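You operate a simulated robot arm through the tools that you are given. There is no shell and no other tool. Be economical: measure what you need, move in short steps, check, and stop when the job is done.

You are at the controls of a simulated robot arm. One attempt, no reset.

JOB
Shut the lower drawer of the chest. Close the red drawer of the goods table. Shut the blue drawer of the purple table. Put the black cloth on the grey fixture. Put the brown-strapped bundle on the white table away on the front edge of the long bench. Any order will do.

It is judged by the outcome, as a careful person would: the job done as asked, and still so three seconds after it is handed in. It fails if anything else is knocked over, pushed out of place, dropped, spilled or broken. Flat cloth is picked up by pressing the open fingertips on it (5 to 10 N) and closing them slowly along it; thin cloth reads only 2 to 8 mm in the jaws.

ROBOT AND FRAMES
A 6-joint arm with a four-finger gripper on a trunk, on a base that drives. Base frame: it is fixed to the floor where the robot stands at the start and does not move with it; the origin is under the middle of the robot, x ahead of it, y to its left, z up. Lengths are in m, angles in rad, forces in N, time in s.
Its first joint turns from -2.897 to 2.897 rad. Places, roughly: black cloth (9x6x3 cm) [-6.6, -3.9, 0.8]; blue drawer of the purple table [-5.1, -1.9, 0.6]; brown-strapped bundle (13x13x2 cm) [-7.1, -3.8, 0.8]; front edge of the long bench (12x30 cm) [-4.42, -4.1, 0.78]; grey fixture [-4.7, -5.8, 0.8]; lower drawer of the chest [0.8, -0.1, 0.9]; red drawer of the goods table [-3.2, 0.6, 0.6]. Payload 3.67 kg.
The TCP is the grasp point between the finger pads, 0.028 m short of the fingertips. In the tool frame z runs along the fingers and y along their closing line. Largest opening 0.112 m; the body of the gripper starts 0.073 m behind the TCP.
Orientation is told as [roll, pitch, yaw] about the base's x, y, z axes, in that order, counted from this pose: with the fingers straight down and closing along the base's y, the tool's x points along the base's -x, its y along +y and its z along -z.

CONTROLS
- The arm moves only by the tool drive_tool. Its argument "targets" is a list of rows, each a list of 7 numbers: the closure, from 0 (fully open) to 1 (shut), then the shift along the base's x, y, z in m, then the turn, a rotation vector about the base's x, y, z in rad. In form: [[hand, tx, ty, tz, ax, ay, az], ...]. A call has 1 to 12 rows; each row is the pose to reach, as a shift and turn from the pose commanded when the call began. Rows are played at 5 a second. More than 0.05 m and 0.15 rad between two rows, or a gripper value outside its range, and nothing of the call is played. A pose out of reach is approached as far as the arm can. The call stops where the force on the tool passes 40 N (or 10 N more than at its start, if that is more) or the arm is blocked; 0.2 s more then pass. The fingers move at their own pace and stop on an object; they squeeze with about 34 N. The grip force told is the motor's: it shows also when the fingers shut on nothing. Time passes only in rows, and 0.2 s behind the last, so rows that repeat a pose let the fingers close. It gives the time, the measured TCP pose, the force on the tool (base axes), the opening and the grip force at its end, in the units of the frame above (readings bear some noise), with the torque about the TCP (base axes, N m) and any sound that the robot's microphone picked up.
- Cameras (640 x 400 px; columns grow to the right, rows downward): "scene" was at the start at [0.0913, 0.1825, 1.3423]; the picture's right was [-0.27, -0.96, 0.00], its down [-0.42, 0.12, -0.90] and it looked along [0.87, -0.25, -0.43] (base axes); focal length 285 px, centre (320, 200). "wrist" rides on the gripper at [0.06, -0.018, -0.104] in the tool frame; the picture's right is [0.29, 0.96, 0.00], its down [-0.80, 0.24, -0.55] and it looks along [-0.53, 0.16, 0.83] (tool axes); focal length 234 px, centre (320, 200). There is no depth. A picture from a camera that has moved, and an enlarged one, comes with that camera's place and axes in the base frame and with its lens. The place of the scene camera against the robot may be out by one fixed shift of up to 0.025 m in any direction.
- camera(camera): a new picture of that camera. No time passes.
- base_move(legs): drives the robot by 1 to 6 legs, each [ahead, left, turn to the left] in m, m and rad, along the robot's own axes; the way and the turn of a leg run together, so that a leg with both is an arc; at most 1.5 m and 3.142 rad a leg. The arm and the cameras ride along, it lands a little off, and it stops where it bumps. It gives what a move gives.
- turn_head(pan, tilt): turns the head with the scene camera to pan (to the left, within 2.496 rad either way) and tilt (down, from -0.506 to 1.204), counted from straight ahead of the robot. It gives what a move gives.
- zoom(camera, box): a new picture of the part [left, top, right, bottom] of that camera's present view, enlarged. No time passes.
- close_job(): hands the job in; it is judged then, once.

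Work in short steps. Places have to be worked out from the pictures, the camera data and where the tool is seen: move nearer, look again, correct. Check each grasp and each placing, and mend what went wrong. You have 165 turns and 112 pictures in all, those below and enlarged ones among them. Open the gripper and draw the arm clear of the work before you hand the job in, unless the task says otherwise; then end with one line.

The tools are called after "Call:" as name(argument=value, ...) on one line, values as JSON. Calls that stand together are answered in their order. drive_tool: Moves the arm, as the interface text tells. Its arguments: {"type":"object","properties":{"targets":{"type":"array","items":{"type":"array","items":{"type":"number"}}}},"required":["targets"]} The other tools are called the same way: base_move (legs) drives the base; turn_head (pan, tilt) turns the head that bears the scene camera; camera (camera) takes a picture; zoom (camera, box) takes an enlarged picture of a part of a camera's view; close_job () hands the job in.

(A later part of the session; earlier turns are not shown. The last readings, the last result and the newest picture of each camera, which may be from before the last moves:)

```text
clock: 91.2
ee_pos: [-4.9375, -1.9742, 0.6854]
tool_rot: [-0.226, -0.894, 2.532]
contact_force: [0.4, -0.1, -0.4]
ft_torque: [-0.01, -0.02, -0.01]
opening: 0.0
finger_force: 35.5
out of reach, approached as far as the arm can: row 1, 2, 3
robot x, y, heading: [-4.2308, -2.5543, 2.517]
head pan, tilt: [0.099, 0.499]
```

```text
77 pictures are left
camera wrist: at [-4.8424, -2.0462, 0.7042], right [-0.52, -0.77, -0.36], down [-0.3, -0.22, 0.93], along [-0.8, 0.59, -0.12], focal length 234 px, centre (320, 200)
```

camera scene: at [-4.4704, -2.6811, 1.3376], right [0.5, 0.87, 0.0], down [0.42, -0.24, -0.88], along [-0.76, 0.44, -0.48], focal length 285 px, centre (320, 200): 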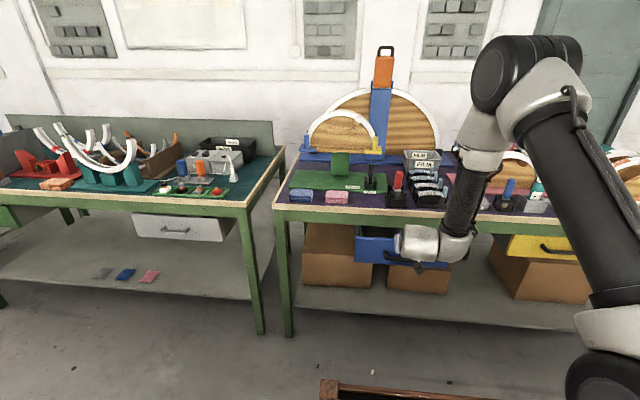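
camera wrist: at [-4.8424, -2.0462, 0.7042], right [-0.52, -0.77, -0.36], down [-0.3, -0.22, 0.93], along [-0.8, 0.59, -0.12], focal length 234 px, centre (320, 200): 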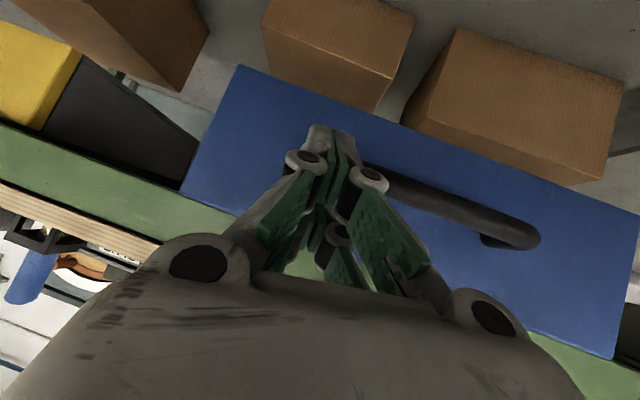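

About 3 cm more right while starting forward.

Call:
drive_tool(targets=[[1, 0.01, 0.03, 0.0, 0, 0, 0], [1, 0.012, 0.045, -0.005, 0, 0, 0], [1, -0.004, 0.057, -0.01, 0, 0, 0]])

Call:
camera(camera="wrist")

```text
clock: 92.0
ee_pos: [-4.9677, -1.9366, 0.6805]
tool_rot: [-0.224, -0.892, 2.532]
contact_force: [0.6, -1.1, 1.3]
ft_torque: [0.0, 0.01, 0.0]
opening: 0.0001
finger_force: 35.2
out of reach, approached as far as the arm can: row 1, 2, 3
robot x, y, heading: [-4.2338, -2.5539, 2.526]
head pan, tilt: [0.099, 0.499]
```

```text
76 pictures are left
camera wrist: at [-4.8733, -2.0094, 0.6983], right [-0.52, -0.78, -0.36], down [-0.3, -0.22, 0.93], along [-0.8, 0.59, -0.12], focal length 234 px, centre (320, 200)
```

wrist: 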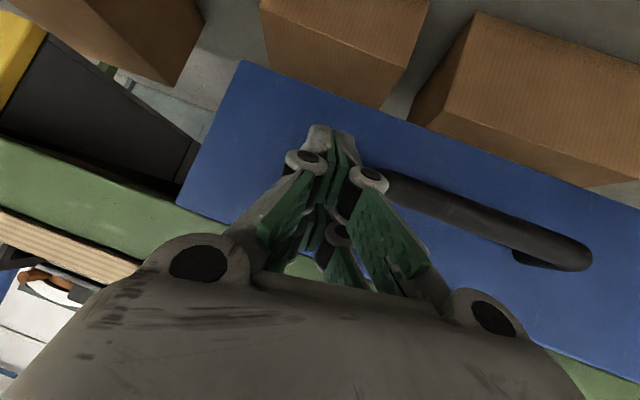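

I back off 3 cm, go 5 cm right, then forward again.

Call:
drive_tool(targets=[[1, 0.025, -0.018, 0.0, 0, 0, 0], [1, 0.045, 0.012, 0, 0, 0, 0], [1, 0.055, 0.035, 0, 0, 0, 0], [1, 0.03, 0.053, 0, 0, 0, 0]])

Call:
camera(camera="wrist")

```text
clock: 92.3
ee_pos: [-4.9666, -1.9465, 0.6811]
tool_rot: [-0.206, -0.901, 2.514]
contact_force: [0.0, 3.3, 0.2]
ft_torque: [0.06, 0.0, -0.04]
opening: 0.0
finger_force: 35.2
out of reach, approached as far as the arm can: row 1
robot x, y, heading: [-4.2322, -2.556, 2.518]
head pan, tilt: [0.099, 0.499]
stopped in row 1: the force on the tool passed its limit at 56 N (the readings are from after the stop); the commanded pose is now the measured one
```

```text
75 pictures are left
camera wrist: at [-4.873, -2.0198, 0.6993], right [-0.53, -0.77, -0.35], down [-0.29, -0.22, 0.93], along [-0.8, 0.6, -0.11], focal length 234 px, centre (320, 200)
```

wrist: 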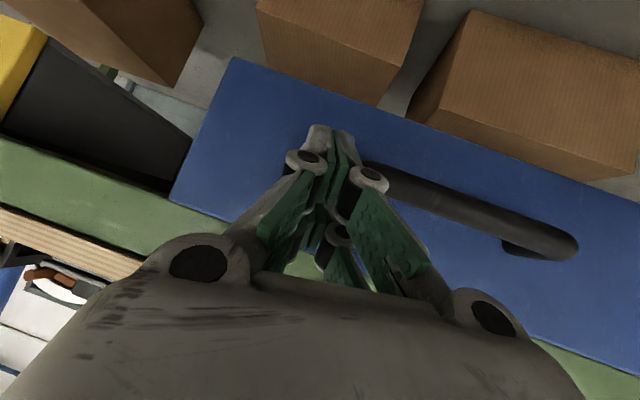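

The tip sits beside the handle end, and the near-limit distortion pushed it sideways. I move purely right and then forward, without backing up.

Call:
drive_tool(targets=[[1, 0.008, 0.012, 0.0, 0, 0, 0], [1, 0.016, 0.025, 0, 0, 0, 0], [1, 0.016, 0.043, 0, 0, 0, 0], [1, 0.0, 0.054, 0, 0, 0, 0]])

Call:
camera(camera="wrist")

```text
clock: 93.3
ee_pos: [-4.9785, -1.9009, 0.6816]
tool_rot: [-0.223, -0.896, 2.514]
contact_force: [-0.2, 0.2, -0.6]
ft_torque: [-0.02, 0.01, -0.02]
opening: 0.0
finger_force: 36.2
out of reach, approached as far as the arm can: row 2, 3, 4
robot x, y, heading: [-4.2335, -2.5537, 2.527]
head pan, tilt: [0.099, 0.499]
```

```text
74 pictures are left
camera wrist: at [-4.8848, -1.9739, 0.7005], right [-0.54, -0.77, -0.36], down [-0.31, -0.22, 0.93], along [-0.79, 0.61, -0.12], focal length 234 px, centre (320, 200)
```

wrist: 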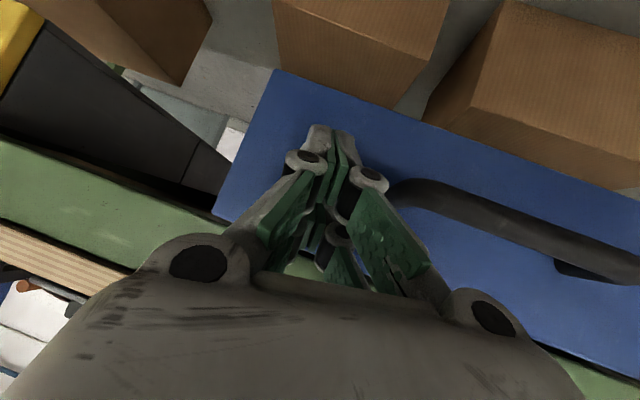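

Clear of the handle now, on the free face at its right. I push forward along the drawer direction.

Call:
drive_tool(targets=[[1, -0.016, 0.0115, 0, 0, 0, 0], [1, -0.032, 0.023, 0, 0, 0, 0], [1, -0.048, 0.034, 0, 0, 0, 0], [1, -0.064, 0.046, 0, 0, 0, 0], [1, -0.08, 0.057, 0, 0, 0, 0]])

Call:
camera(camera="wrist")

Call:
camera(camera="scene")

```text
clock: 94.1
ee_pos: [-5.0147, -1.8719, 0.6811]
tool_rot: [-0.207, -0.895, 2.512]
contact_force: [13.9, -10.2, 9.0]
ft_torque: [0.2, 0.28, 0.09]
opening: 0.0001
finger_force: 35.5
robot x, y, heading: [-4.2366, -2.5555, 2.521]
head pan, tilt: [0.099, 0.499]
stopped in row 3: the force on the tool passed its limit at 51 N (the readings are from after the stop); the commanded pose is now the measured one
```

```text
73 pictures are left
camera wrist: at [-4.9196, -1.9457, 0.6988], right [-0.53, -0.77, -0.35], down [-0.3, -0.21, 0.93], along [-0.79, 0.6, -0.12], focal length 234 px, centre (320, 200)
```

wrist: 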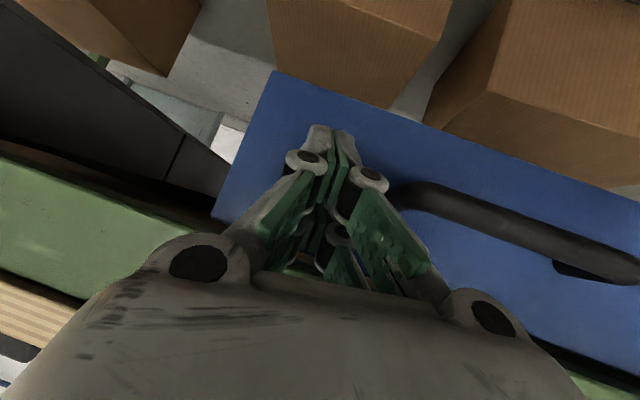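

```text
72 pictures are left
camera scene: at [-4.4698, -2.6815, 1.3376], right [0.5, 0.87, 0.0], down [0.42, -0.24, -0.88], along [-0.76, 0.44, -0.48], focal length 285 px, centre (320, 200)
```

scene: 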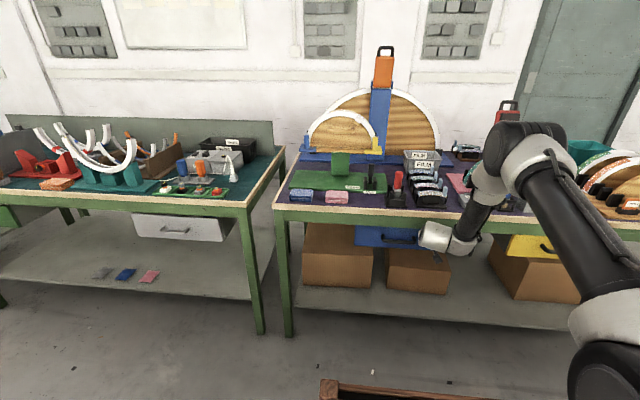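

Call:
zoom(camera="scene", box=[320, 190, 480, 290])

```text
4.00 times, centred on (400, 240) of scene
camera zoom: at [-4.4698, -2.6815, 1.3376], right [0.5, 0.87, 0.0], down [0.42, -0.24, -0.88], along [-0.76, 0.44, -0.48], focal length 1140 px, centre (0, 40)
```

zoom: 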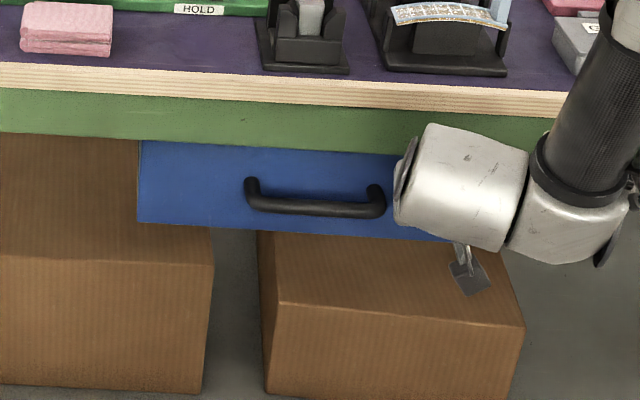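

It appears flush under the apron. I retreat straight back, then up, and verify.

Call:
drive_tool(targets=[[1, 0.025, -0.016, 0, 0, 0, 0], [1, 0.055, -0.035, 0.01, 0, 0, 0], [1, 0.08, -0.05, 0.03, 0, 0, 0], [1, 0.09, -0.058, 0.07, 0, 0, 0], [1, 0.1, -0.066, 0.11, 0, 0, 0], [1, 0.11, -0.075, 0.15, 0, 0, 0], [1, 0.11, -0.075, 0.19, 0, 0, 0], [1, 0.11, -0.075, 0.23, 0, 0, 0], [1, 0.11, -0.075, 0.27, 0, 0, 0]])

Call:
zoom(camera="scene", box=[320, 200, 480, 300])

Call:
camera(camera="wrist")

```text
clock: 96.1
ee_pos: [-4.9059, -1.9464, 0.9489]
tool_rot: [-0.205, -0.892, 2.511]
contact_force: [-0.3, 0.0, -1.1]
ft_torque: [-0.01, 0.01, 0.0]
opening: 0.0
finger_force: 36.2
out of reach, approached as far as the arm can: row 2, 3, 4, 5, 6
robot x, y, heading: [-4.2314, -2.5567, 2.525]
head pan, tilt: [0.099, 0.499]
```

```text
4.00 times, centred on (400, 250) of scene
camera zoom: at [-4.4709, -2.6806, 1.3375], right [0.5, 0.87, 0.0], down [0.42, -0.24, -0.88], along [-0.76, 0.44, -0.48], focal length 1140 px, centre (0, 0)
```

zoom: 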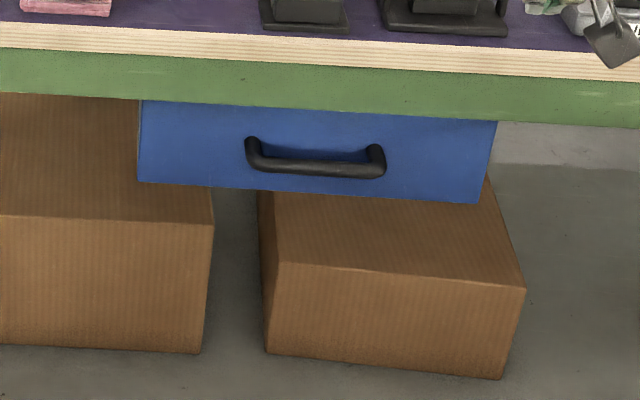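

```text
69 pictures are left
camera wrist: at [-4.8108, -2.0191, 0.9674], right [-0.53, -0.77, -0.35], down [-0.3, -0.21, 0.93], along [-0.79, 0.6, -0.12], focal length 234 px, centre (320, 200)
```

wrist: 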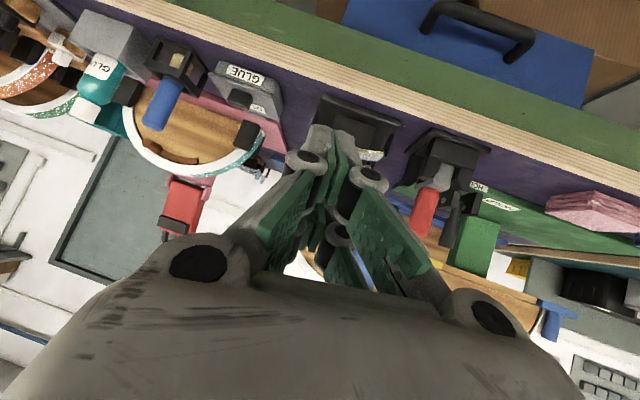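

The blue drawer is closed. I upright and retract the tool, raise it, then look toward the long bench and white table.

Call:
drive_tool(targets=[[1, 0.03, -0.021, 0.02, -0.097, -0.087, 0.013], [1, 0.06, -0.042, 0.04, -0.194, -0.174, 0.026], [1, 0.09, -0.063, 0.06, -0.291, -0.26, 0.039], [1, 0.12, -0.084, 0.08, -0.389, -0.347, 0.052], [1, 0.15, -0.105, 0.1, -0.486, -0.434, 0.065], [1, 0.18, -0.126, 0.12, -0.583, -0.521, 0.078], [1, 0.205, -0.145, 0.15, -0.68, -0.608, 0.091]])

Call:
turn_head(pan=1.5, tilt=0.35)

Call:
camera(camera="scene")

Call:
turn_head(pan=2.45, tilt=0.4)

Call:
camera(camera="scene")

```text
clock: 97.7
ee_pos: [-4.7, -2.0923, 1.0985]
tool_rot: [0.002, 0.002, 2.514]
contact_force: [0.4, 0.8, -0.5]
ft_torque: [0.0, -0.01, 0.02]
opening: 0.0002
finger_force: 35.7
out of reach, approached as far as the arm can: row 3
robot x, y, heading: [-4.2356, -2.5521, 2.521]
head pan, tilt: [0.099, 0.499]
```

```text
clock: 99.2
ee_pos: [-4.7006, -2.0917, 1.0991]
tool_rot: [-0.001, -0.001, 2.511]
contact_force: [0.3, -0.4, -0.1]
ft_torque: [0.01, -0.01, 0.02]
opening: 0.0
finger_force: 35.0
robot x, y, heading: [-4.2338, -2.5567, 2.526]
head pan, tilt: [1.499, 0.351]
```

```text
68 pictures are left
camera scene: at [-4.451, -2.7977, 1.3513], right [-0.77, 0.64, 0.0], down [0.22, 0.26, -0.94], along [-0.6, -0.72, -0.34], focal length 285 px, centre (320, 200)
```

scene: 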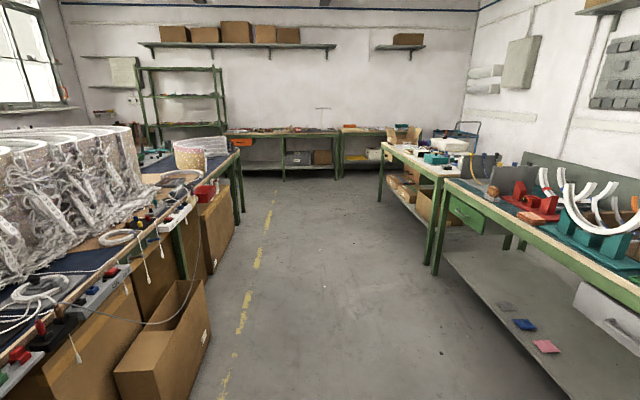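

```text
clock: 100.4
ee_pos: [-4.6994, -2.0913, 1.0984]
tool_rot: [-0.001, 0.002, 2.513]
contact_force: [-0.1, 0.2, 0.5]
ft_torque: [0.04, -0.01, 0.0]
opening: 0.0002
finger_force: 36.1
robot x, y, heading: [-4.2322, -2.5555, 2.522]
head pan, tilt: [2.45, 0.4]
```

```text
67 pictures are left
camera scene: at [-4.3678, -2.8155, 1.3467], right [-0.97, -0.26, 0.0], down [-0.1, 0.38, -0.92], along [0.24, -0.89, -0.39], focal length 285 px, centre (320, 200)
```

scene: 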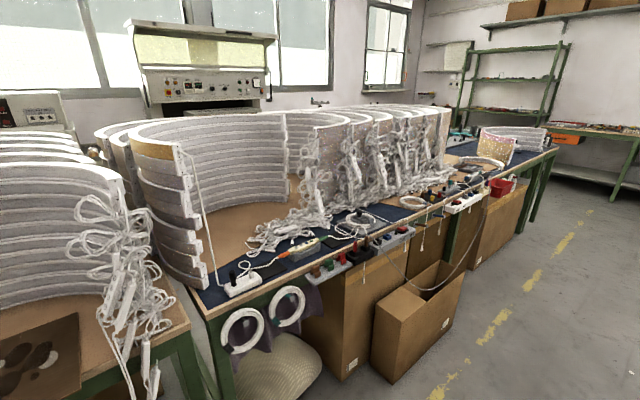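

The white table lies further along on the right. I slide left about 2.5 m down the aisle, keeping slightly off the bench's boxes.

Call:
base_move(legs=[[0.1, 1.2, 0], [0.05, 1.25, 0]])

Call:
turn_head(pan=0.1, tilt=0.5)

Call:
camera(camera="scene")

```text
clock: 112.5
ee_pos: [-6.2625, -3.9881, 1.0972]
tool_rot: [0.0, 0.002, 2.514]
contact_force: [-0.2, 0.6, -0.8]
ft_torque: [0.03, 0.0, 0.0]
opening: 0.0
finger_force: 36.0
robot x, y, heading: [-5.7955, -4.4495, 2.524]
head pan, tilt: [2.45, 0.4]
```

```text
clock: 114.6
ee_pos: [-6.2635, -3.9906, 1.0978]
tool_rot: [0.0, 0.002, 2.515]
contact_force: [0.1, 0.4, -0.1]
ft_torque: [-0.02, -0.01, -0.02]
opening: 0.0
finger_force: 35.6
robot x, y, heading: [-5.7962, -4.4501, 2.522]
head pan, tilt: [0.099, 0.499]
```

```text
66 pictures are left
camera scene: at [-6.0328, -4.5776, 1.3376], right [0.49, 0.87, 0.0], down [0.42, -0.24, -0.88], along [-0.76, 0.43, -0.48], focal length 285 px, centre (320, 200)
```

scene: 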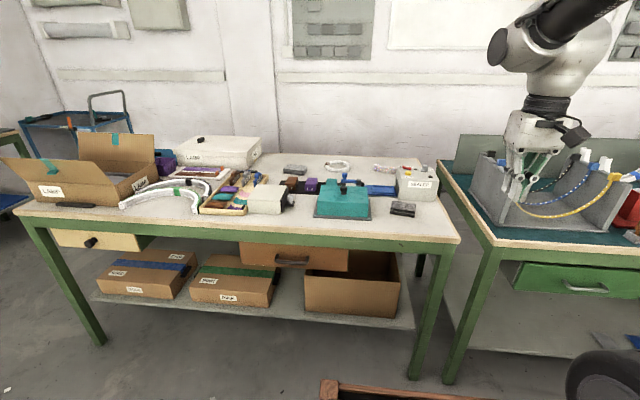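

Call:
zoom(camera="scene", box=[280, 145, 440, 245])

```text
4.00 times, centred on (360, 195) of scene
camera zoom: at [-6.0328, -4.5776, 1.3376], right [0.49, 0.87, 0.0], down [0.42, -0.24, -0.88], along [-0.76, 0.43, -0.48], focal length 1140 px, centre (160, 220)
```

zoom: 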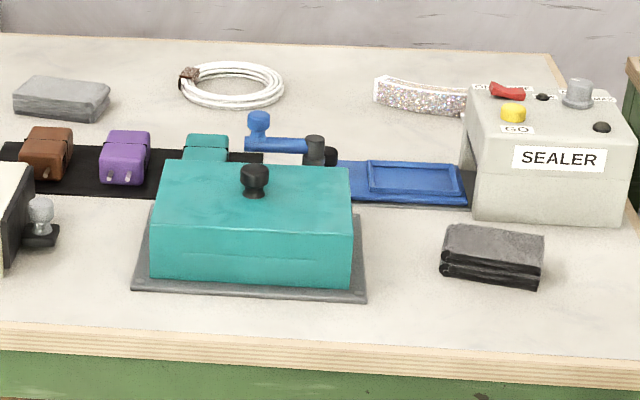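

The black folded cloth is right of the teal box, and the white coil with the brown strap is at the back. I drive ahead 0.22 m and look down with the wrist camera.

Call:
base_move(legs=[[0.22, 0.0, 0]])

Call:
drive_tool(targets=[[0.8, 0, 0, 0, 0, 0, 0], [0.4, 0, 0, 0, 0, 0, 0], [0, -0.02, 0.015, 0, 0, 0, 0], [0, -0.04, 0.03, 0, 0, 0, 0]])

Call:
camera(camera="wrist")

Call:
camera(camera="scene")

```text
clock: 116.3
ee_pos: [-6.4395, -3.8597, 1.0977]
tool_rot: [-0.001, 0.003, 2.509]
contact_force: [-0.9, 0.6, -1.1]
ft_torque: [0.0, -0.01, 0.01]
opening: 0.0001
finger_force: 35.9
robot x, y, heading: [-5.975, -4.3275, 2.519]
head pan, tilt: [0.099, 0.499]
```

```text
clock: 117.3
ee_pos: [-6.4781, -3.831, 1.0977]
tool_rot: [0.0, 0.002, 2.508]
contact_force: [-0.4, -0.2, 0.6]
ft_torque: [0.01, 0.04, 0.04]
opening: 0.1117
finger_force: 0.0
robot x, y, heading: [-5.9722, -4.3208, 2.517]
head pan, tilt: [0.099, 0.499]
```

```text
64 pictures are left
camera wrist: at [-6.4199, -3.8506, 1.2014], right [-0.33, -0.94, 0.0], down [-0.79, 0.28, 0.55], along [-0.52, 0.18, -0.83], focal length 234 px, centre (320, 200)
```

wrist: 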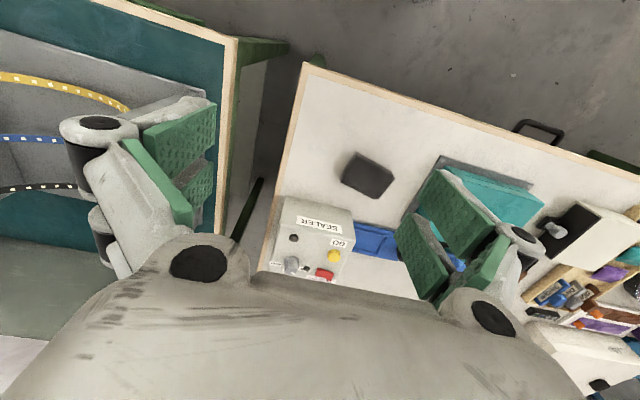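

```text
63 pictures are left
camera scene: at [-6.2111, -4.45, 1.3376], right [0.5, 0.87, 0.0], down [0.42, -0.24, -0.88], along [-0.76, 0.44, -0.48], focal length 285 px, centre (320, 200)
```

scene: 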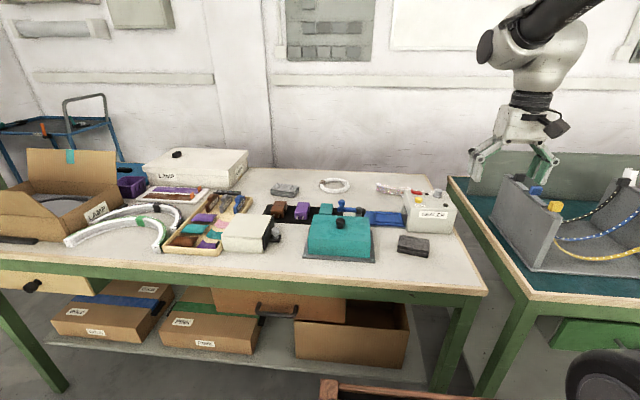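

The cloth centre is about (-6.644, -3.869), with its short axis at roughly 135°. I turn the tool by -1.72 rad, which keeps the wrist camera away from the sealer, and move above it.

Call:
drive_tool(targets=[[0, -0.014, -0.003, 0, 0, 0, -0.143], [0, -0.028, -0.006, 0, 0, 0, -0.287], [0, -0.042, -0.01, 0, 0, 0, -0.43], [0, -0.055, -0.013, 0, 0, 0, -0.573], [0, -0.069, -0.016, 0, 0, 0, -0.717], [0, -0.083, -0.019, 0, 0, 0, -0.86], [0, -0.097, -0.022, 0, 0, 0, -1.003], [0, -0.11, -0.025, -0.01, 0, 0, -1.147], [0, -0.125, -0.028, -0.03, 0, 0, -1.29], [0, -0.139, -0.032, -0.05, 0, 0, -1.433], [0, -0.152, -0.035, -0.07, 0, 0, -1.577], [0, -0.166, -0.038, -0.1, 0, 0, -1.72]])

Call:
camera(camera="wrist")

Call:
camera(camera="scene")

```text
clock: 119.9
ee_pos: [-6.6474, -3.8695, 0.9999]
tool_rot: [-0.001, 0.002, 0.788]
contact_force: [0.0, -0.7, 0.4]
ft_torque: [-0.01, 0.06, 0.01]
opening: 0.1118
finger_force: 0.1
robot x, y, heading: [-5.9717, -4.3243, 2.516]
head pan, tilt: [0.099, 0.499]
```

```text
62 pictures are left
camera wrist: at [-6.677, -3.9239, 1.103], right [-0.88, 0.47, 0.0], down [0.39, 0.73, 0.55], along [0.26, 0.49, -0.83], focal length 234 px, centre (320, 200)
```

wrist: 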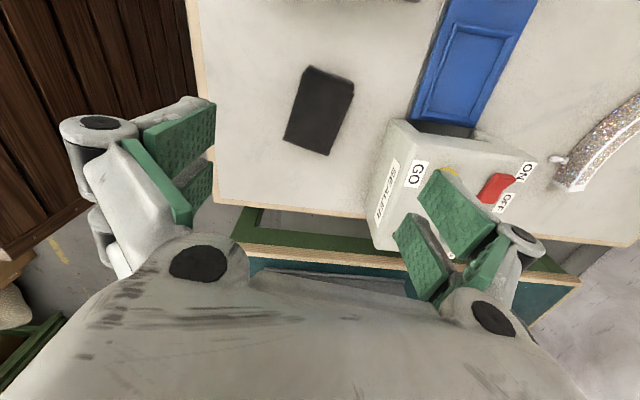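

```text
61 pictures are left
camera scene: at [-6.2111, -4.4499, 1.3376], right [0.5, 0.87, 0.0], down [0.41, -0.24, -0.88], along [-0.76, 0.44, -0.48], focal length 285 px, centre (320, 200)
```

scene: 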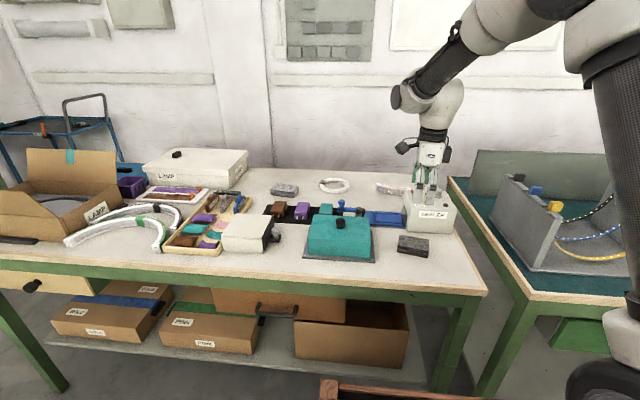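

The cloth is centred under the tool. I partly close to about 8.5 cm opening to stay clear of the sealer, trim the yaw slightly, and descend.

Call:
drive_tool(targets=[[0.25, 0.002, 0.003, -0.03, 0, 0, -0.05], [0.25, 0.002, 0.003, -0.07, 0, 0, -0.07], [0.25, 0.002, 0.003, -0.11, 0, 0, -0.07], [0.25, 0.002, 0.003, -0.14, 0, 0, -0.07], [0.25, 0.002, 0.003, -0.16, 0, 0, -0.07], [0.25, 0.002, 0.003, -0.17, 0, 0, -0.07]])

Call:
camera(camera="wrist")

```text
clock: 121.3
ee_pos: [-6.6423, -3.8666, 0.8278]
tool_rot: [-0.001, 0.002, 0.721]
contact_force: [0.5, 0.6, -0.2]
ft_torque: [0.01, 0.02, -0.02]
opening: 0.0841
finger_force: 0.0
robot x, y, heading: [-5.9747, -4.3246, 2.525]
head pan, tilt: [0.099, 0.499]
```

```text
60 pictures are left
camera wrist: at [-6.6764, -3.9181, 0.9315], right [-0.85, 0.53, 0.0], down [0.44, 0.71, 0.55], along [0.29, 0.47, -0.83], focal length 234 px, centre (320, 200)
```

wrist: 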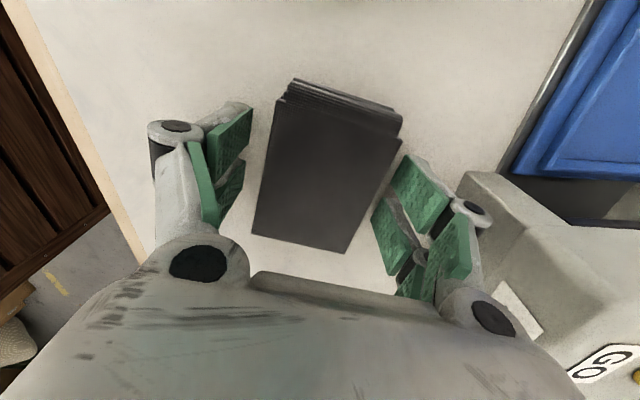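

The fingers straddle the cloth. I lower 6 mm more and close slowly.

Call:
drive_tool(targets=[[0.25, 0, 0, -0.006, 0, 0, -0.04], [0.35, 0, 0, -0.006, 0, 0, -0.07], [0.45, 0, 0, -0.006, 0, 0, -0.07], [0.55, 0, 0, -0.006, 0, 0, -0.07], [0.65, 0, 0, -0.006, 0, 0, -0.07], [0.8, 0, 0, -0.006, 0, 0, -0.07], [1, 0, 0, -0.006, 0, 0, -0.07], [1, 0, 0, -0.006, 0, 0, -0.07]])

```text
clock: 122.3
ee_pos: [-6.6426, -3.8654, 0.8261]
tool_rot: [0.002, 0.003, 0.654]
contact_force: [6.1, -3.4, 17.0]
ft_torque: [-0.07, -0.4, -0.11]
opening: 0.0594
finger_force: 34.1
robot x, y, heading: [-5.9728, -4.3234, 2.524]
head pan, tilt: [0.099, 0.499]
stopped in row 4: the force on the tool passed its limit at 46 N (the readings are from after the stop); the commanded pose is now the measured one
```

The tips met the table (top about 0.797), and the cloth is held at 5.9 cm. I keep it closed and lift.

Call:
drive_tool(targets=[[1, 0, 0, 0.005, 0, 0, 0], [1, 0, 0, 0.02, 0, 0, 0], [1, 0, 0, 0.05, 0, 0, 0], [1, 0, 0, 0.09, 0, 0, 0], [1, 0, 0, 0.13, 0, 0, 0], [1, 0, 0, 0.17, 0, 0, 0], [1, 0, 0, 0.21, 0, 0, 0], [1, 0, 0, 0.25, 0, 0, 0]])

Call:
camera(camera="wrist")

```text
clock: 124.1
ee_pos: [-6.6434, -3.8664, 1.0727]
tool_rot: [-0.001, 0.0, 0.649]
contact_force: [-1.3, 0.4, -0.5]
ft_torque: [-0.01, -0.04, -0.01]
opening: 0.059
finger_force: 34.6
robot x, y, heading: [-5.9745, -4.326, 2.524]
head pan, tilt: [0.099, 0.499]
```

```text
59 pictures are left
camera wrist: at [-6.6805, -3.9161, 1.1759], right [-0.81, 0.59, 0.0], down [0.49, 0.67, 0.55], along [0.33, 0.45, -0.83], focal length 234 px, centre (320, 200)
```

wrist: 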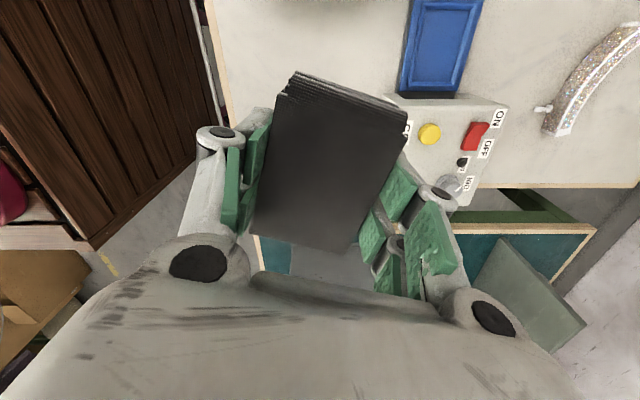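

The cloth is held firmly. I draw the arm in, back the base away from the table and look towards the fixture.

Call:
drive_tool(targets=[[1, 0.035, -0.023, 0.01, 0, 0, 0], [1, 0.07, -0.047, 0.02, 0, 0, 0], [1, 0.105, -0.07, 0.03, 0, 0, 0], [1, 0.14, -0.095, 0.03, 0, 0, 0]])

Call:
base_move(legs=[[-0.3, 0.3, 0]])

Call:
turn_head(pan=2.45, tilt=0.4)

Call:
camera(camera="scene")

```text
clock: 125.1
ee_pos: [-6.5033, -3.9605, 1.1028]
tool_rot: [-0.001, 0.002, 0.652]
contact_force: [0.9, -0.1, -0.8]
ft_torque: [0.01, -0.05, 0.01]
opening: 0.059
finger_force: 33.6
robot x, y, heading: [-5.9708, -4.3282, 2.523]
head pan, tilt: [0.099, 0.499]
```

```text
clock: 127.7
ee_pos: [-6.4316, -4.3784, 1.1042]
tool_rot: [-0.001, 0.001, 0.651]
contact_force: [-0.4, 0.2, -1.0]
ft_torque: [0.01, 0.01, 0.0]
opening: 0.0591
finger_force: 33.9
robot x, y, heading: [-5.9025, -4.7408, 2.527]
head pan, tilt: [0.099, 0.499]
```

```text
clock: 129.8
ee_pos: [-6.4314, -4.379, 1.1033]
tool_rot: [-0.001, 0.002, 0.652]
contact_force: [1.5, -0.5, -1.0]
ft_torque: [-0.05, -0.04, 0.02]
opening: 0.0592
finger_force: 33.8
robot x, y, heading: [-5.902, -4.7405, 2.521]
head pan, tilt: [2.45, 0.4]
```

```text
58 pictures are left
camera scene: at [-6.0362, -5.0034, 1.3467], right [-0.97, -0.26, 0.0], down [-0.1, 0.38, -0.92], along [0.24, -0.89, -0.39], focal length 285 px, centre (320, 200)
```

scene: 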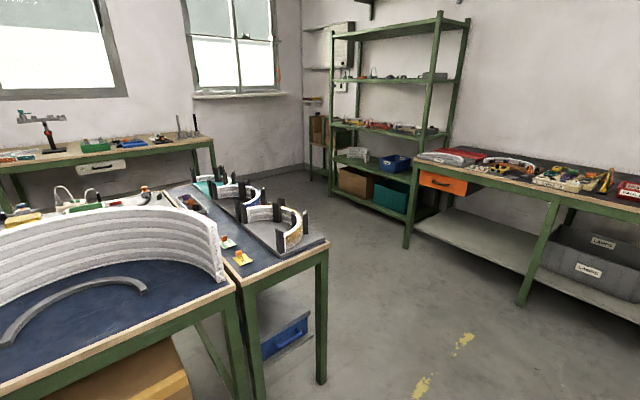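

The fixture seems to lie on the window side of the bench. I slide left past the bench end and look down the window-side aisle.

Call:
base_move(legs=[[0.1, 0.8, 0], [0, 0.75, 0]])

Call:
turn_head(pan=-2.45, tilt=0.4)

Call:
camera(camera="scene")

Call:
turn_head(pan=2.49, tilt=0.4)

Call:
camera(camera="scene")

```text
clock: 137.9
ee_pos: [-7.4293, -5.5852, 1.1039]
tool_rot: [0.001, 0.002, 0.638]
contact_force: [-0.8, -0.9, -0.3]
ft_torque: [0.02, 0.01, 0.01]
opening: 0.059
finger_force: 34.2
robot x, y, heading: [-6.9049, -5.9548, 2.509]
head pan, tilt: [2.45, 0.4]
```

```text
clock: 141.8
ee_pos: [-7.4293, -5.5851, 1.1033]
tool_rot: [0.001, 0.001, 0.638]
contact_force: [-0.9, 0.2, -0.8]
ft_torque: [-0.02, 0.0, 0.03]
opening: 0.059
finger_force: 33.8
robot x, y, heading: [-6.9, -5.9576, 2.508]
head pan, tilt: [-2.45, 0.4]
```

```text
57 pictures are left
camera scene: at [-6.9725, -6.1193, 1.3467], right [0.06, -1.0, 0.0], down [-0.39, -0.02, -0.92], along [0.92, 0.05, -0.39], focal length 285 px, centre (320, 200)
```

scene: 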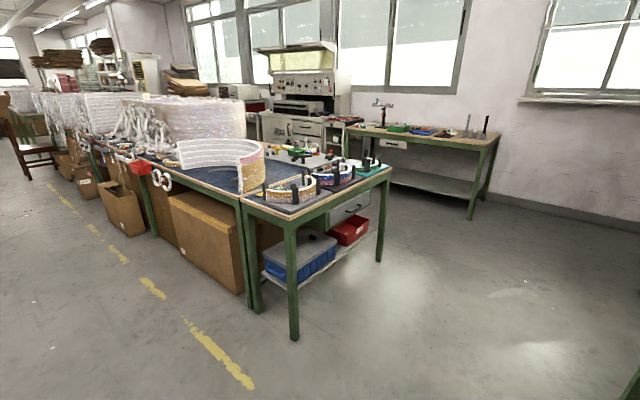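

```text
clock: 145.7
ee_pos: [-7.4285, -5.5843, 1.1041]
tool_rot: [0.001, 0.002, 0.638]
contact_force: [-0.7, 0.2, -0.7]
ft_torque: [-0.02, 0.02, -0.02]
opening: 0.0591
finger_force: 34.7
robot x, y, heading: [-6.9038, -5.9576, 2.507]
head pan, tilt: [2.491, 0.4]
```

```text
56 pictures are left
camera scene: at [-7.0388, -6.2136, 1.3467], right [-0.96, -0.28, 0.0], down [-0.11, 0.37, -0.92], along [0.26, -0.88, -0.39], focal length 285 px, centre (320, 200)
```

scene: 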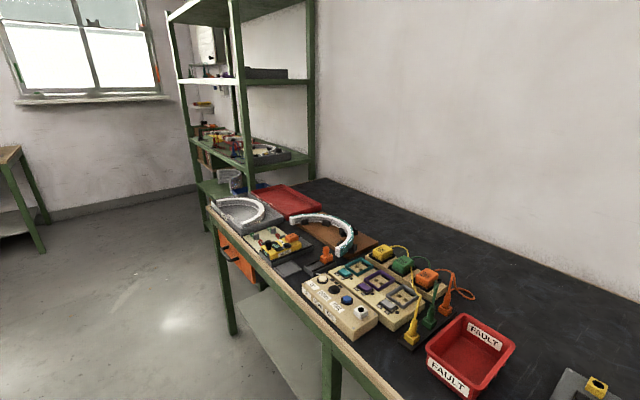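

Call:
turn_head(pan=-2.45, tilt=0.4)

Call:
zoom(camera="scene", box=[240, 80, 440, 220])

```text
clock: 149.6
ee_pos: [-7.4294, -5.5838, 1.1038]
tool_rot: [0.001, 0.001, 0.636]
contact_force: [0.0, -0.4, -0.1]
ft_torque: [0.0, -0.02, -0.03]
opening: 0.0593
finger_force: 34.6
robot x, y, heading: [-6.9056, -5.9536, 2.509]
head pan, tilt: [-2.45, 0.4]
```

```text
2.86 times, centred on (340, 150) of scene
camera zoom: at [-6.9725, -6.1193, 1.3467], right [0.06, -1.0, 0.0], down [-0.39, -0.02, -0.92], along [0.92, 0.05, -0.39], focal length 814 px, centre (263, 343)
```

zoom: 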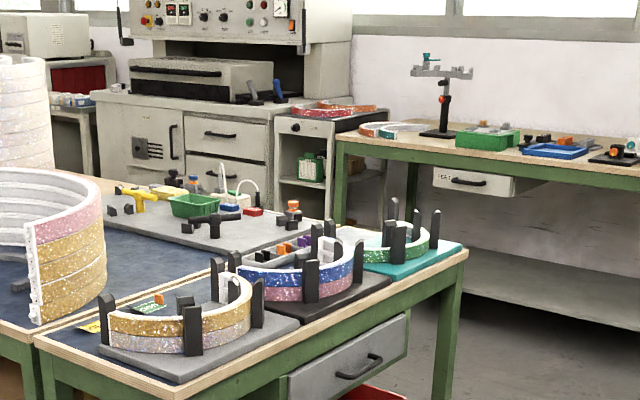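

The window-side aisle is about 1.3 m wide and the fixture lies close to that side's edge. I back along the bench end and then turn into that aisle.

Call:
base_move(legs=[[-1.2, 0, 0], [-1.2, 0, 0], [0, -0.8, 0]])

Call:
turn_head(pan=-0.6, tilt=0.5)

Call:
camera(camera="scene")

```text
clock: 165.1
ee_pos: [-5.059, -6.4046, 1.1029]
tool_rot: [-0.001, 0.001, 0.632]
contact_force: [0.1, 0.3, 0.2]
ft_torque: [-0.01, -0.01, 0.0]
opening: 0.0592
finger_force: 34.4
robot x, y, heading: [-4.5335, -6.7812, 2.507]
head pan, tilt: [-2.45, 0.4]
```

```text
clock: 166.9
ee_pos: [-5.0592, -6.4038, 1.102]
tool_rot: [0.0, 0.001, 0.632]
contact_force: [0.2, 0.3, -0.4]
ft_torque: [0.02, 0.01, 0.0]
opening: 0.059
finger_force: 34.1
robot x, y, heading: [-4.5328, -6.7781, 2.505]
head pan, tilt: [-0.6, 0.499]
```

```text
54 pictures are left
camera scene: at [-4.7261, -6.8604, 1.3376], right [0.95, 0.33, 0.0], down [0.16, -0.45, -0.88], along [-0.29, 0.83, -0.48], focal length 285 px, centre (320, 200)
```

scene: 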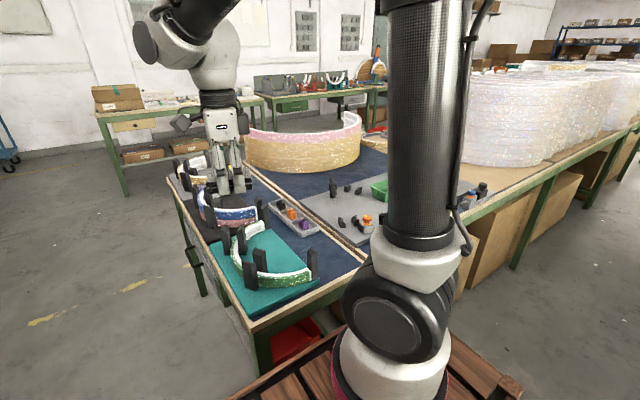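

I slide right about 0.68 m to stand in front of the grey plate, then look.

Call:
base_move(legs=[[-0.05, -0.66, 0]])

Call:
turn_head(pan=0.35, tilt=0.65)

Call:
camera(camera="scene")

Call:
camera(camera="wrist")

```text
clock: 170.6
ee_pos: [-4.6195, -5.8971, 1.1035]
tool_rot: [-0.001, 0.002, 0.638]
contact_force: [0.5, 0.0, 0.0]
ft_torque: [-0.02, -0.03, 0.02]
opening: 0.0591
finger_force: 34.2
robot x, y, heading: [-4.0971, -6.2683, 2.505]
head pan, tilt: [-0.6, 0.499]
```

```text
clock: 171.8
ee_pos: [-4.6195, -5.8966, 1.1032]
tool_rot: [-0.001, 0.002, 0.638]
contact_force: [0.1, 1.0, -0.1]
ft_torque: [-0.02, 0.03, 0.01]
opening: 0.0593
finger_force: 34.2
robot x, y, heading: [-4.0938, -6.2699, 2.506]
head pan, tilt: [0.351, 0.649]
```

```text
53 pictures are left
camera scene: at [-4.3393, -6.413, 1.3242], right [0.28, 0.96, 0.0], down [0.58, -0.17, -0.8], along [-0.76, 0.22, -0.6], focal length 285 px, centre (320, 200)
```

scene: 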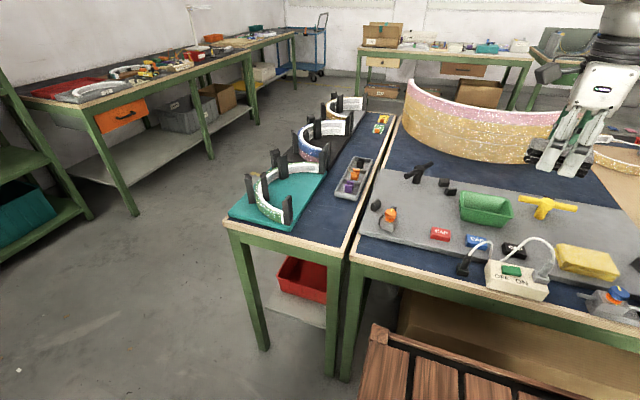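

```text
52 pictures are left
camera wrist: at [-4.6573, -5.9461, 1.2066], right [-0.8, 0.6, 0.0], down [0.5, 0.67, 0.55], along [0.33, 0.44, -0.83], focal length 234 px, centre (320, 200)
```

wrist: 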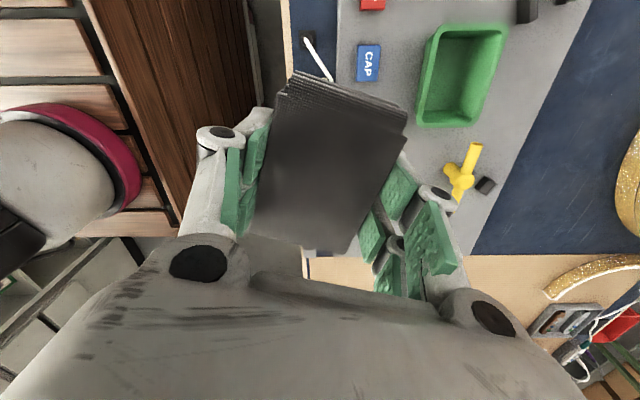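

Call:
zoom(camera="scene", box=[350, 150, 640, 331])

Call:
turn_head(pan=0.0, tilt=0.75)

Call:
camera(camera="scene")

```text
2.21 times, centred on (495, 240) of scene
camera zoom: at [-4.3393, -6.413, 1.3242], right [0.28, 0.96, 0.0], down [0.58, -0.17, -0.8], along [-0.76, 0.22, -0.6], focal length 629 px, centre (-66, 111)
```

zoom: 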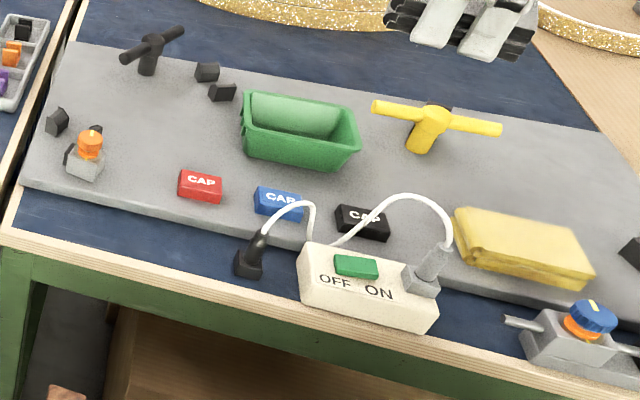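

```text
clock: 172.7
ee_pos: [-4.6204, -5.8982, 1.1033]
tool_rot: [0.0, 0.003, 0.637]
contact_force: [0.1, 0.1, -0.1]
ft_torque: [0.0, 0.03, -0.02]
opening: 0.059
finger_force: 33.8
robot x, y, heading: [-4.093, -6.2673, 2.508]
head pan, tilt: [0.0, 0.75]
```

```text
50 pictures are left
camera scene: at [-4.3228, -6.3883, 1.3156], right [0.59, 0.81, 0.0], down [0.55, -0.4, -0.73], along [-0.59, 0.43, -0.68], focal length 285 px, centre (320, 200)
```

scene: 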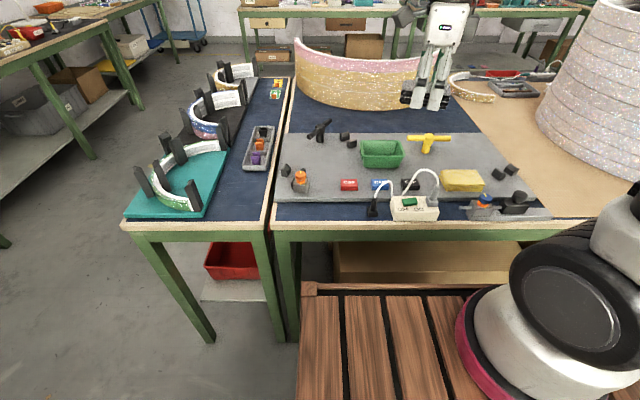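

The grey plate with clamps is the fixture. Its clear area is right of the yellow T-handle, near (-4.655, -5.56). I carry the cloth above that spot, aligning it with the plate.

Call:
drive_tool(targets=[[1, -0.004, 0.04, 0, 0, 0, 0.03], [1, -0.008, 0.08, 0, 0, 0, 0.07], [1, -0.012, 0.12, 0, 0, 0, 0.1], [1, -0.016, 0.16, 0, 0, 0, 0.13], [1, -0.02, 0.2, -0.01, 0, 0, 0.17], [1, -0.024, 0.24, -0.02, 0, 0, 0.2], [1, -0.028, 0.28, -0.03, 0, 0, 0.23], [1, -0.032, 0.31, -0.04, 0, 0, 0.26], [1, -0.035, 0.338, -0.05, 0, 0, 0.3]])

Call:
camera(camera="wrist")

Call:
turn_head(pan=-0.2, tilt=0.7)

Call:
camera(camera="scene")

```text
clock: 174.7
ee_pos: [-4.6532, -5.5568, 1.0541]
tool_rot: [0.0, 0.001, 0.937]
contact_force: [0.1, -0.9, -0.1]
ft_torque: [0.03, 0.02, 0.05]
opening: 0.0594
finger_force: 34.0
robot x, y, heading: [-4.0935, -6.268, 2.504]
head pan, tilt: [0.0, 0.75]
```

```text
49 pictures are left
camera wrist: at [-4.6743, -5.615, 1.1572], right [-0.94, 0.34, 0.0], down [0.28, 0.78, 0.55], along [0.18, 0.52, -0.83], focal length 234 px, centre (320, 200)
```

wrist: 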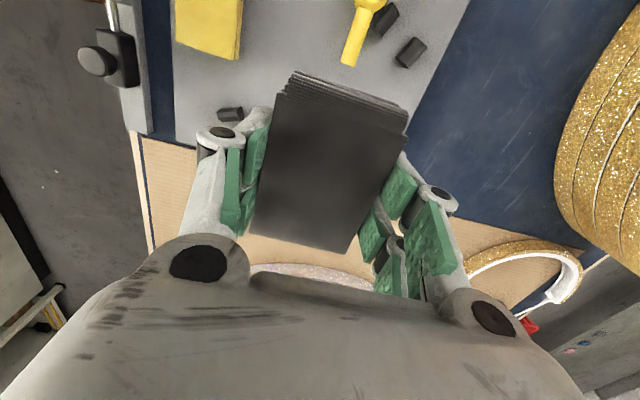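

```text
clock: 175.4
ee_pos: [-4.6539, -5.5572, 1.0544]
tool_rot: [0.001, 0.003, 0.934]
contact_force: [0.2, 0.0, -0.3]
ft_torque: [0.01, -0.01, -0.02]
opening: 0.0589
finger_force: 33.7
robot x, y, heading: [-4.1003, -6.2695, 2.511]
head pan, tilt: [-0.201, 0.7]
```

```text
48 pictures are left
camera scene: at [-4.313, -6.3743, 1.3198], right [0.74, 0.67, 0.0], down [0.43, -0.48, -0.76], along [-0.51, 0.57, -0.64], focal length 285 px, centre (320, 200)
```

scene: 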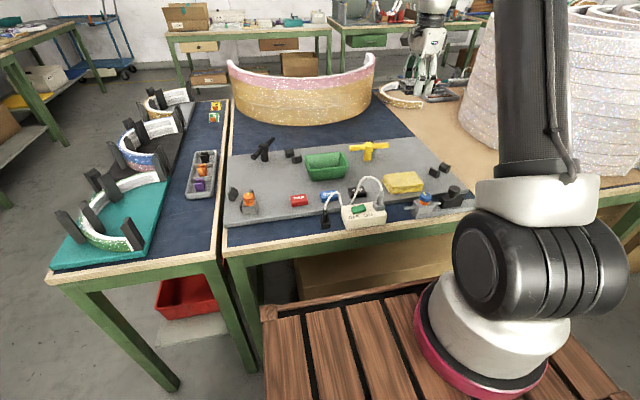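

The open patch is a bit closer to the robot, between the T-handle, sponge and right clip. I shift to about (-4.641, -5.585) and go down to z 0.87 to check.

Call:
drive_tool(targets=[[1, 0.006, -0.014, -0.02, 0, 0, 0], [1, 0.012, -0.028, -0.05, 0, 0, 0], [1, 0.012, -0.028, -0.09, 0, 0, 0], [1, 0.012, -0.028, -0.13, 0, 0, 0], [1, 0.012, -0.028, -0.16, 0, 0, 0], [1, 0.012, -0.028, -0.185, 0, 0, 0]])

Call:
camera(camera="wrist")

Call:
zoom(camera="scene", box=[310, 90, 490, 220])

```text
clock: 176.8
ee_pos: [-4.6419, -5.5857, 0.8699]
tool_rot: [-0.001, 0.001, 0.934]
contact_force: [0.2, 0.2, -0.1]
ft_torque: [0.01, 0.01, -0.01]
opening: 0.0591
finger_force: 34.0
robot x, y, heading: [-4.0939, -6.2738, 2.511]
head pan, tilt: [-0.201, 0.7]
```

```text
47 pictures are left
camera wrist: at [-4.6647, -5.6446, 0.9731], right [-0.94, 0.34, 0.0], down [0.28, 0.78, 0.55], along [0.19, 0.52, -0.83], focal length 234 px, centre (320, 200)
```

wrist: 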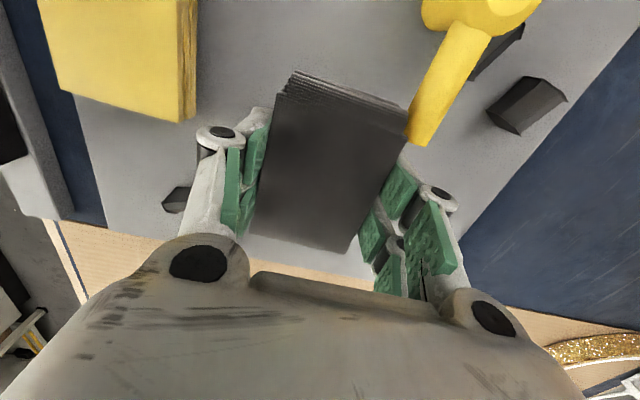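

```text
3.08 times, centred on (400, 155) of scene
camera zoom: at [-4.3128, -6.3744, 1.3199], right [0.74, 0.67, 0.0], down [0.43, -0.48, -0.76], along [-0.51, 0.57, -0.64], focal length 877 px, centre (74, 338)
```

zoom: 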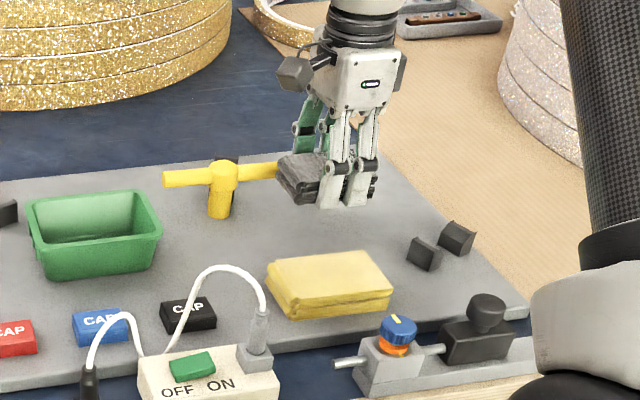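

The T-handle's end is close to the cloth's far corner, so I shift about 2 cm away from it, then lower gently until contact.

Call:
drive_tool(targets=[[1, 0.018, -0.001, 0, 0, 0, 0], [1, 0.018, -0.001, -0.012, 0, 0, 0], [1, 0.018, -0.001, -0.02, 0, 0, 0], [1, 0.018, -0.001, -0.026, 0, 0, 0], [1, 0.018, -0.001, -0.03, 0, 0, 0]])

Call:
camera(camera="wrist")

```text
clock: 178.0
ee_pos: [-4.6248, -5.5855, 0.8376]
tool_rot: [0.001, 0.004, 0.935]
contact_force: [1.3, 0.4, -0.4]
ft_torque: [0.01, 0.02, 0.0]
opening: 0.059
finger_force: 34.0
robot x, y, heading: [-4.1009, -6.2687, 2.508]
head pan, tilt: [-0.201, 0.7]
```

```text
45 pictures are left
camera wrist: at [-4.6462, -5.6451, 0.9409], right [-0.94, 0.34, 0.0], down [0.28, 0.79, 0.55], along [0.19, 0.52, -0.83], focal length 234 px, centre (320, 200)
```

wrist: 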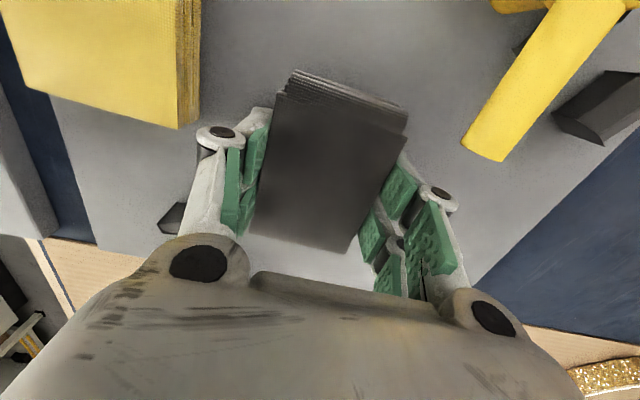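

Clear all round, no contact yet. I lower in small steps.

Call:
drive_tool(targets=[[1, 0, 0, -0.002, 0, 0, 0], [1, 0, 0, -0.004, 0, 0, 0], [1, 0, 0, -0.006, 0, 0, 0], [1, 0, 0, -0.008, 0, 0, 0]])

```text
clock: 179.0
ee_pos: [-4.6255, -5.5883, 0.8304]
tool_rot: [0.001, 0.002, 0.937]
contact_force: [-0.2, -0.5, -0.3]
ft_torque: [0.01, -0.03, 0.02]
opening: 0.0591
finger_force: 34.3
robot x, y, heading: [-4.0969, -6.2695, 2.511]
head pan, tilt: [-0.201, 0.7]
```

Call:
drive_tool(targets=[[1, 0, 0, -0.002, 0, 0, 0], [1, 0, 0, -0.004, 0, 0, 0], [1, 0, 0, -0.006, 0, 0, 0], [1, 0, 0, -0.008, 0, 0, 0], [1, 0, 0, -0.01, 0, 0, 0]])

Call:
camera(camera="wrist")

```text
clock: 180.3
ee_pos: [-4.626, -5.5875, 0.8237]
tool_rot: [0.002, 0.0, 0.936]
contact_force: [5.5, -6.2, 15.5]
ft_torque: [-0.46, -0.6, -0.06]
opening: 0.0593
finger_force: 33.7
robot x, y, heading: [-4.0976, -6.2659, 2.507]
head pan, tilt: [-0.201, 0.7]
stopped in row 5: the force on the tool passed its limit at 43 N (the readings are from after the stop); the commanded pose is now the measured one
```

```text
44 pictures are left
camera wrist: at [-4.6461, -5.6459, 0.927], right [-0.94, 0.34, 0.0], down [0.28, 0.78, 0.55], along [0.18, 0.52, -0.83], focal length 234 px, centre (320, 200)
```

wrist: 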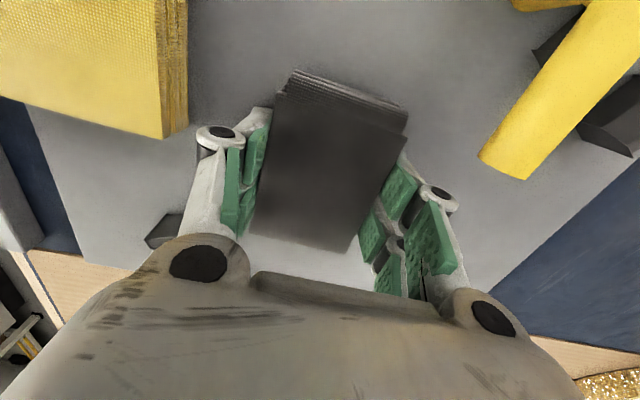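

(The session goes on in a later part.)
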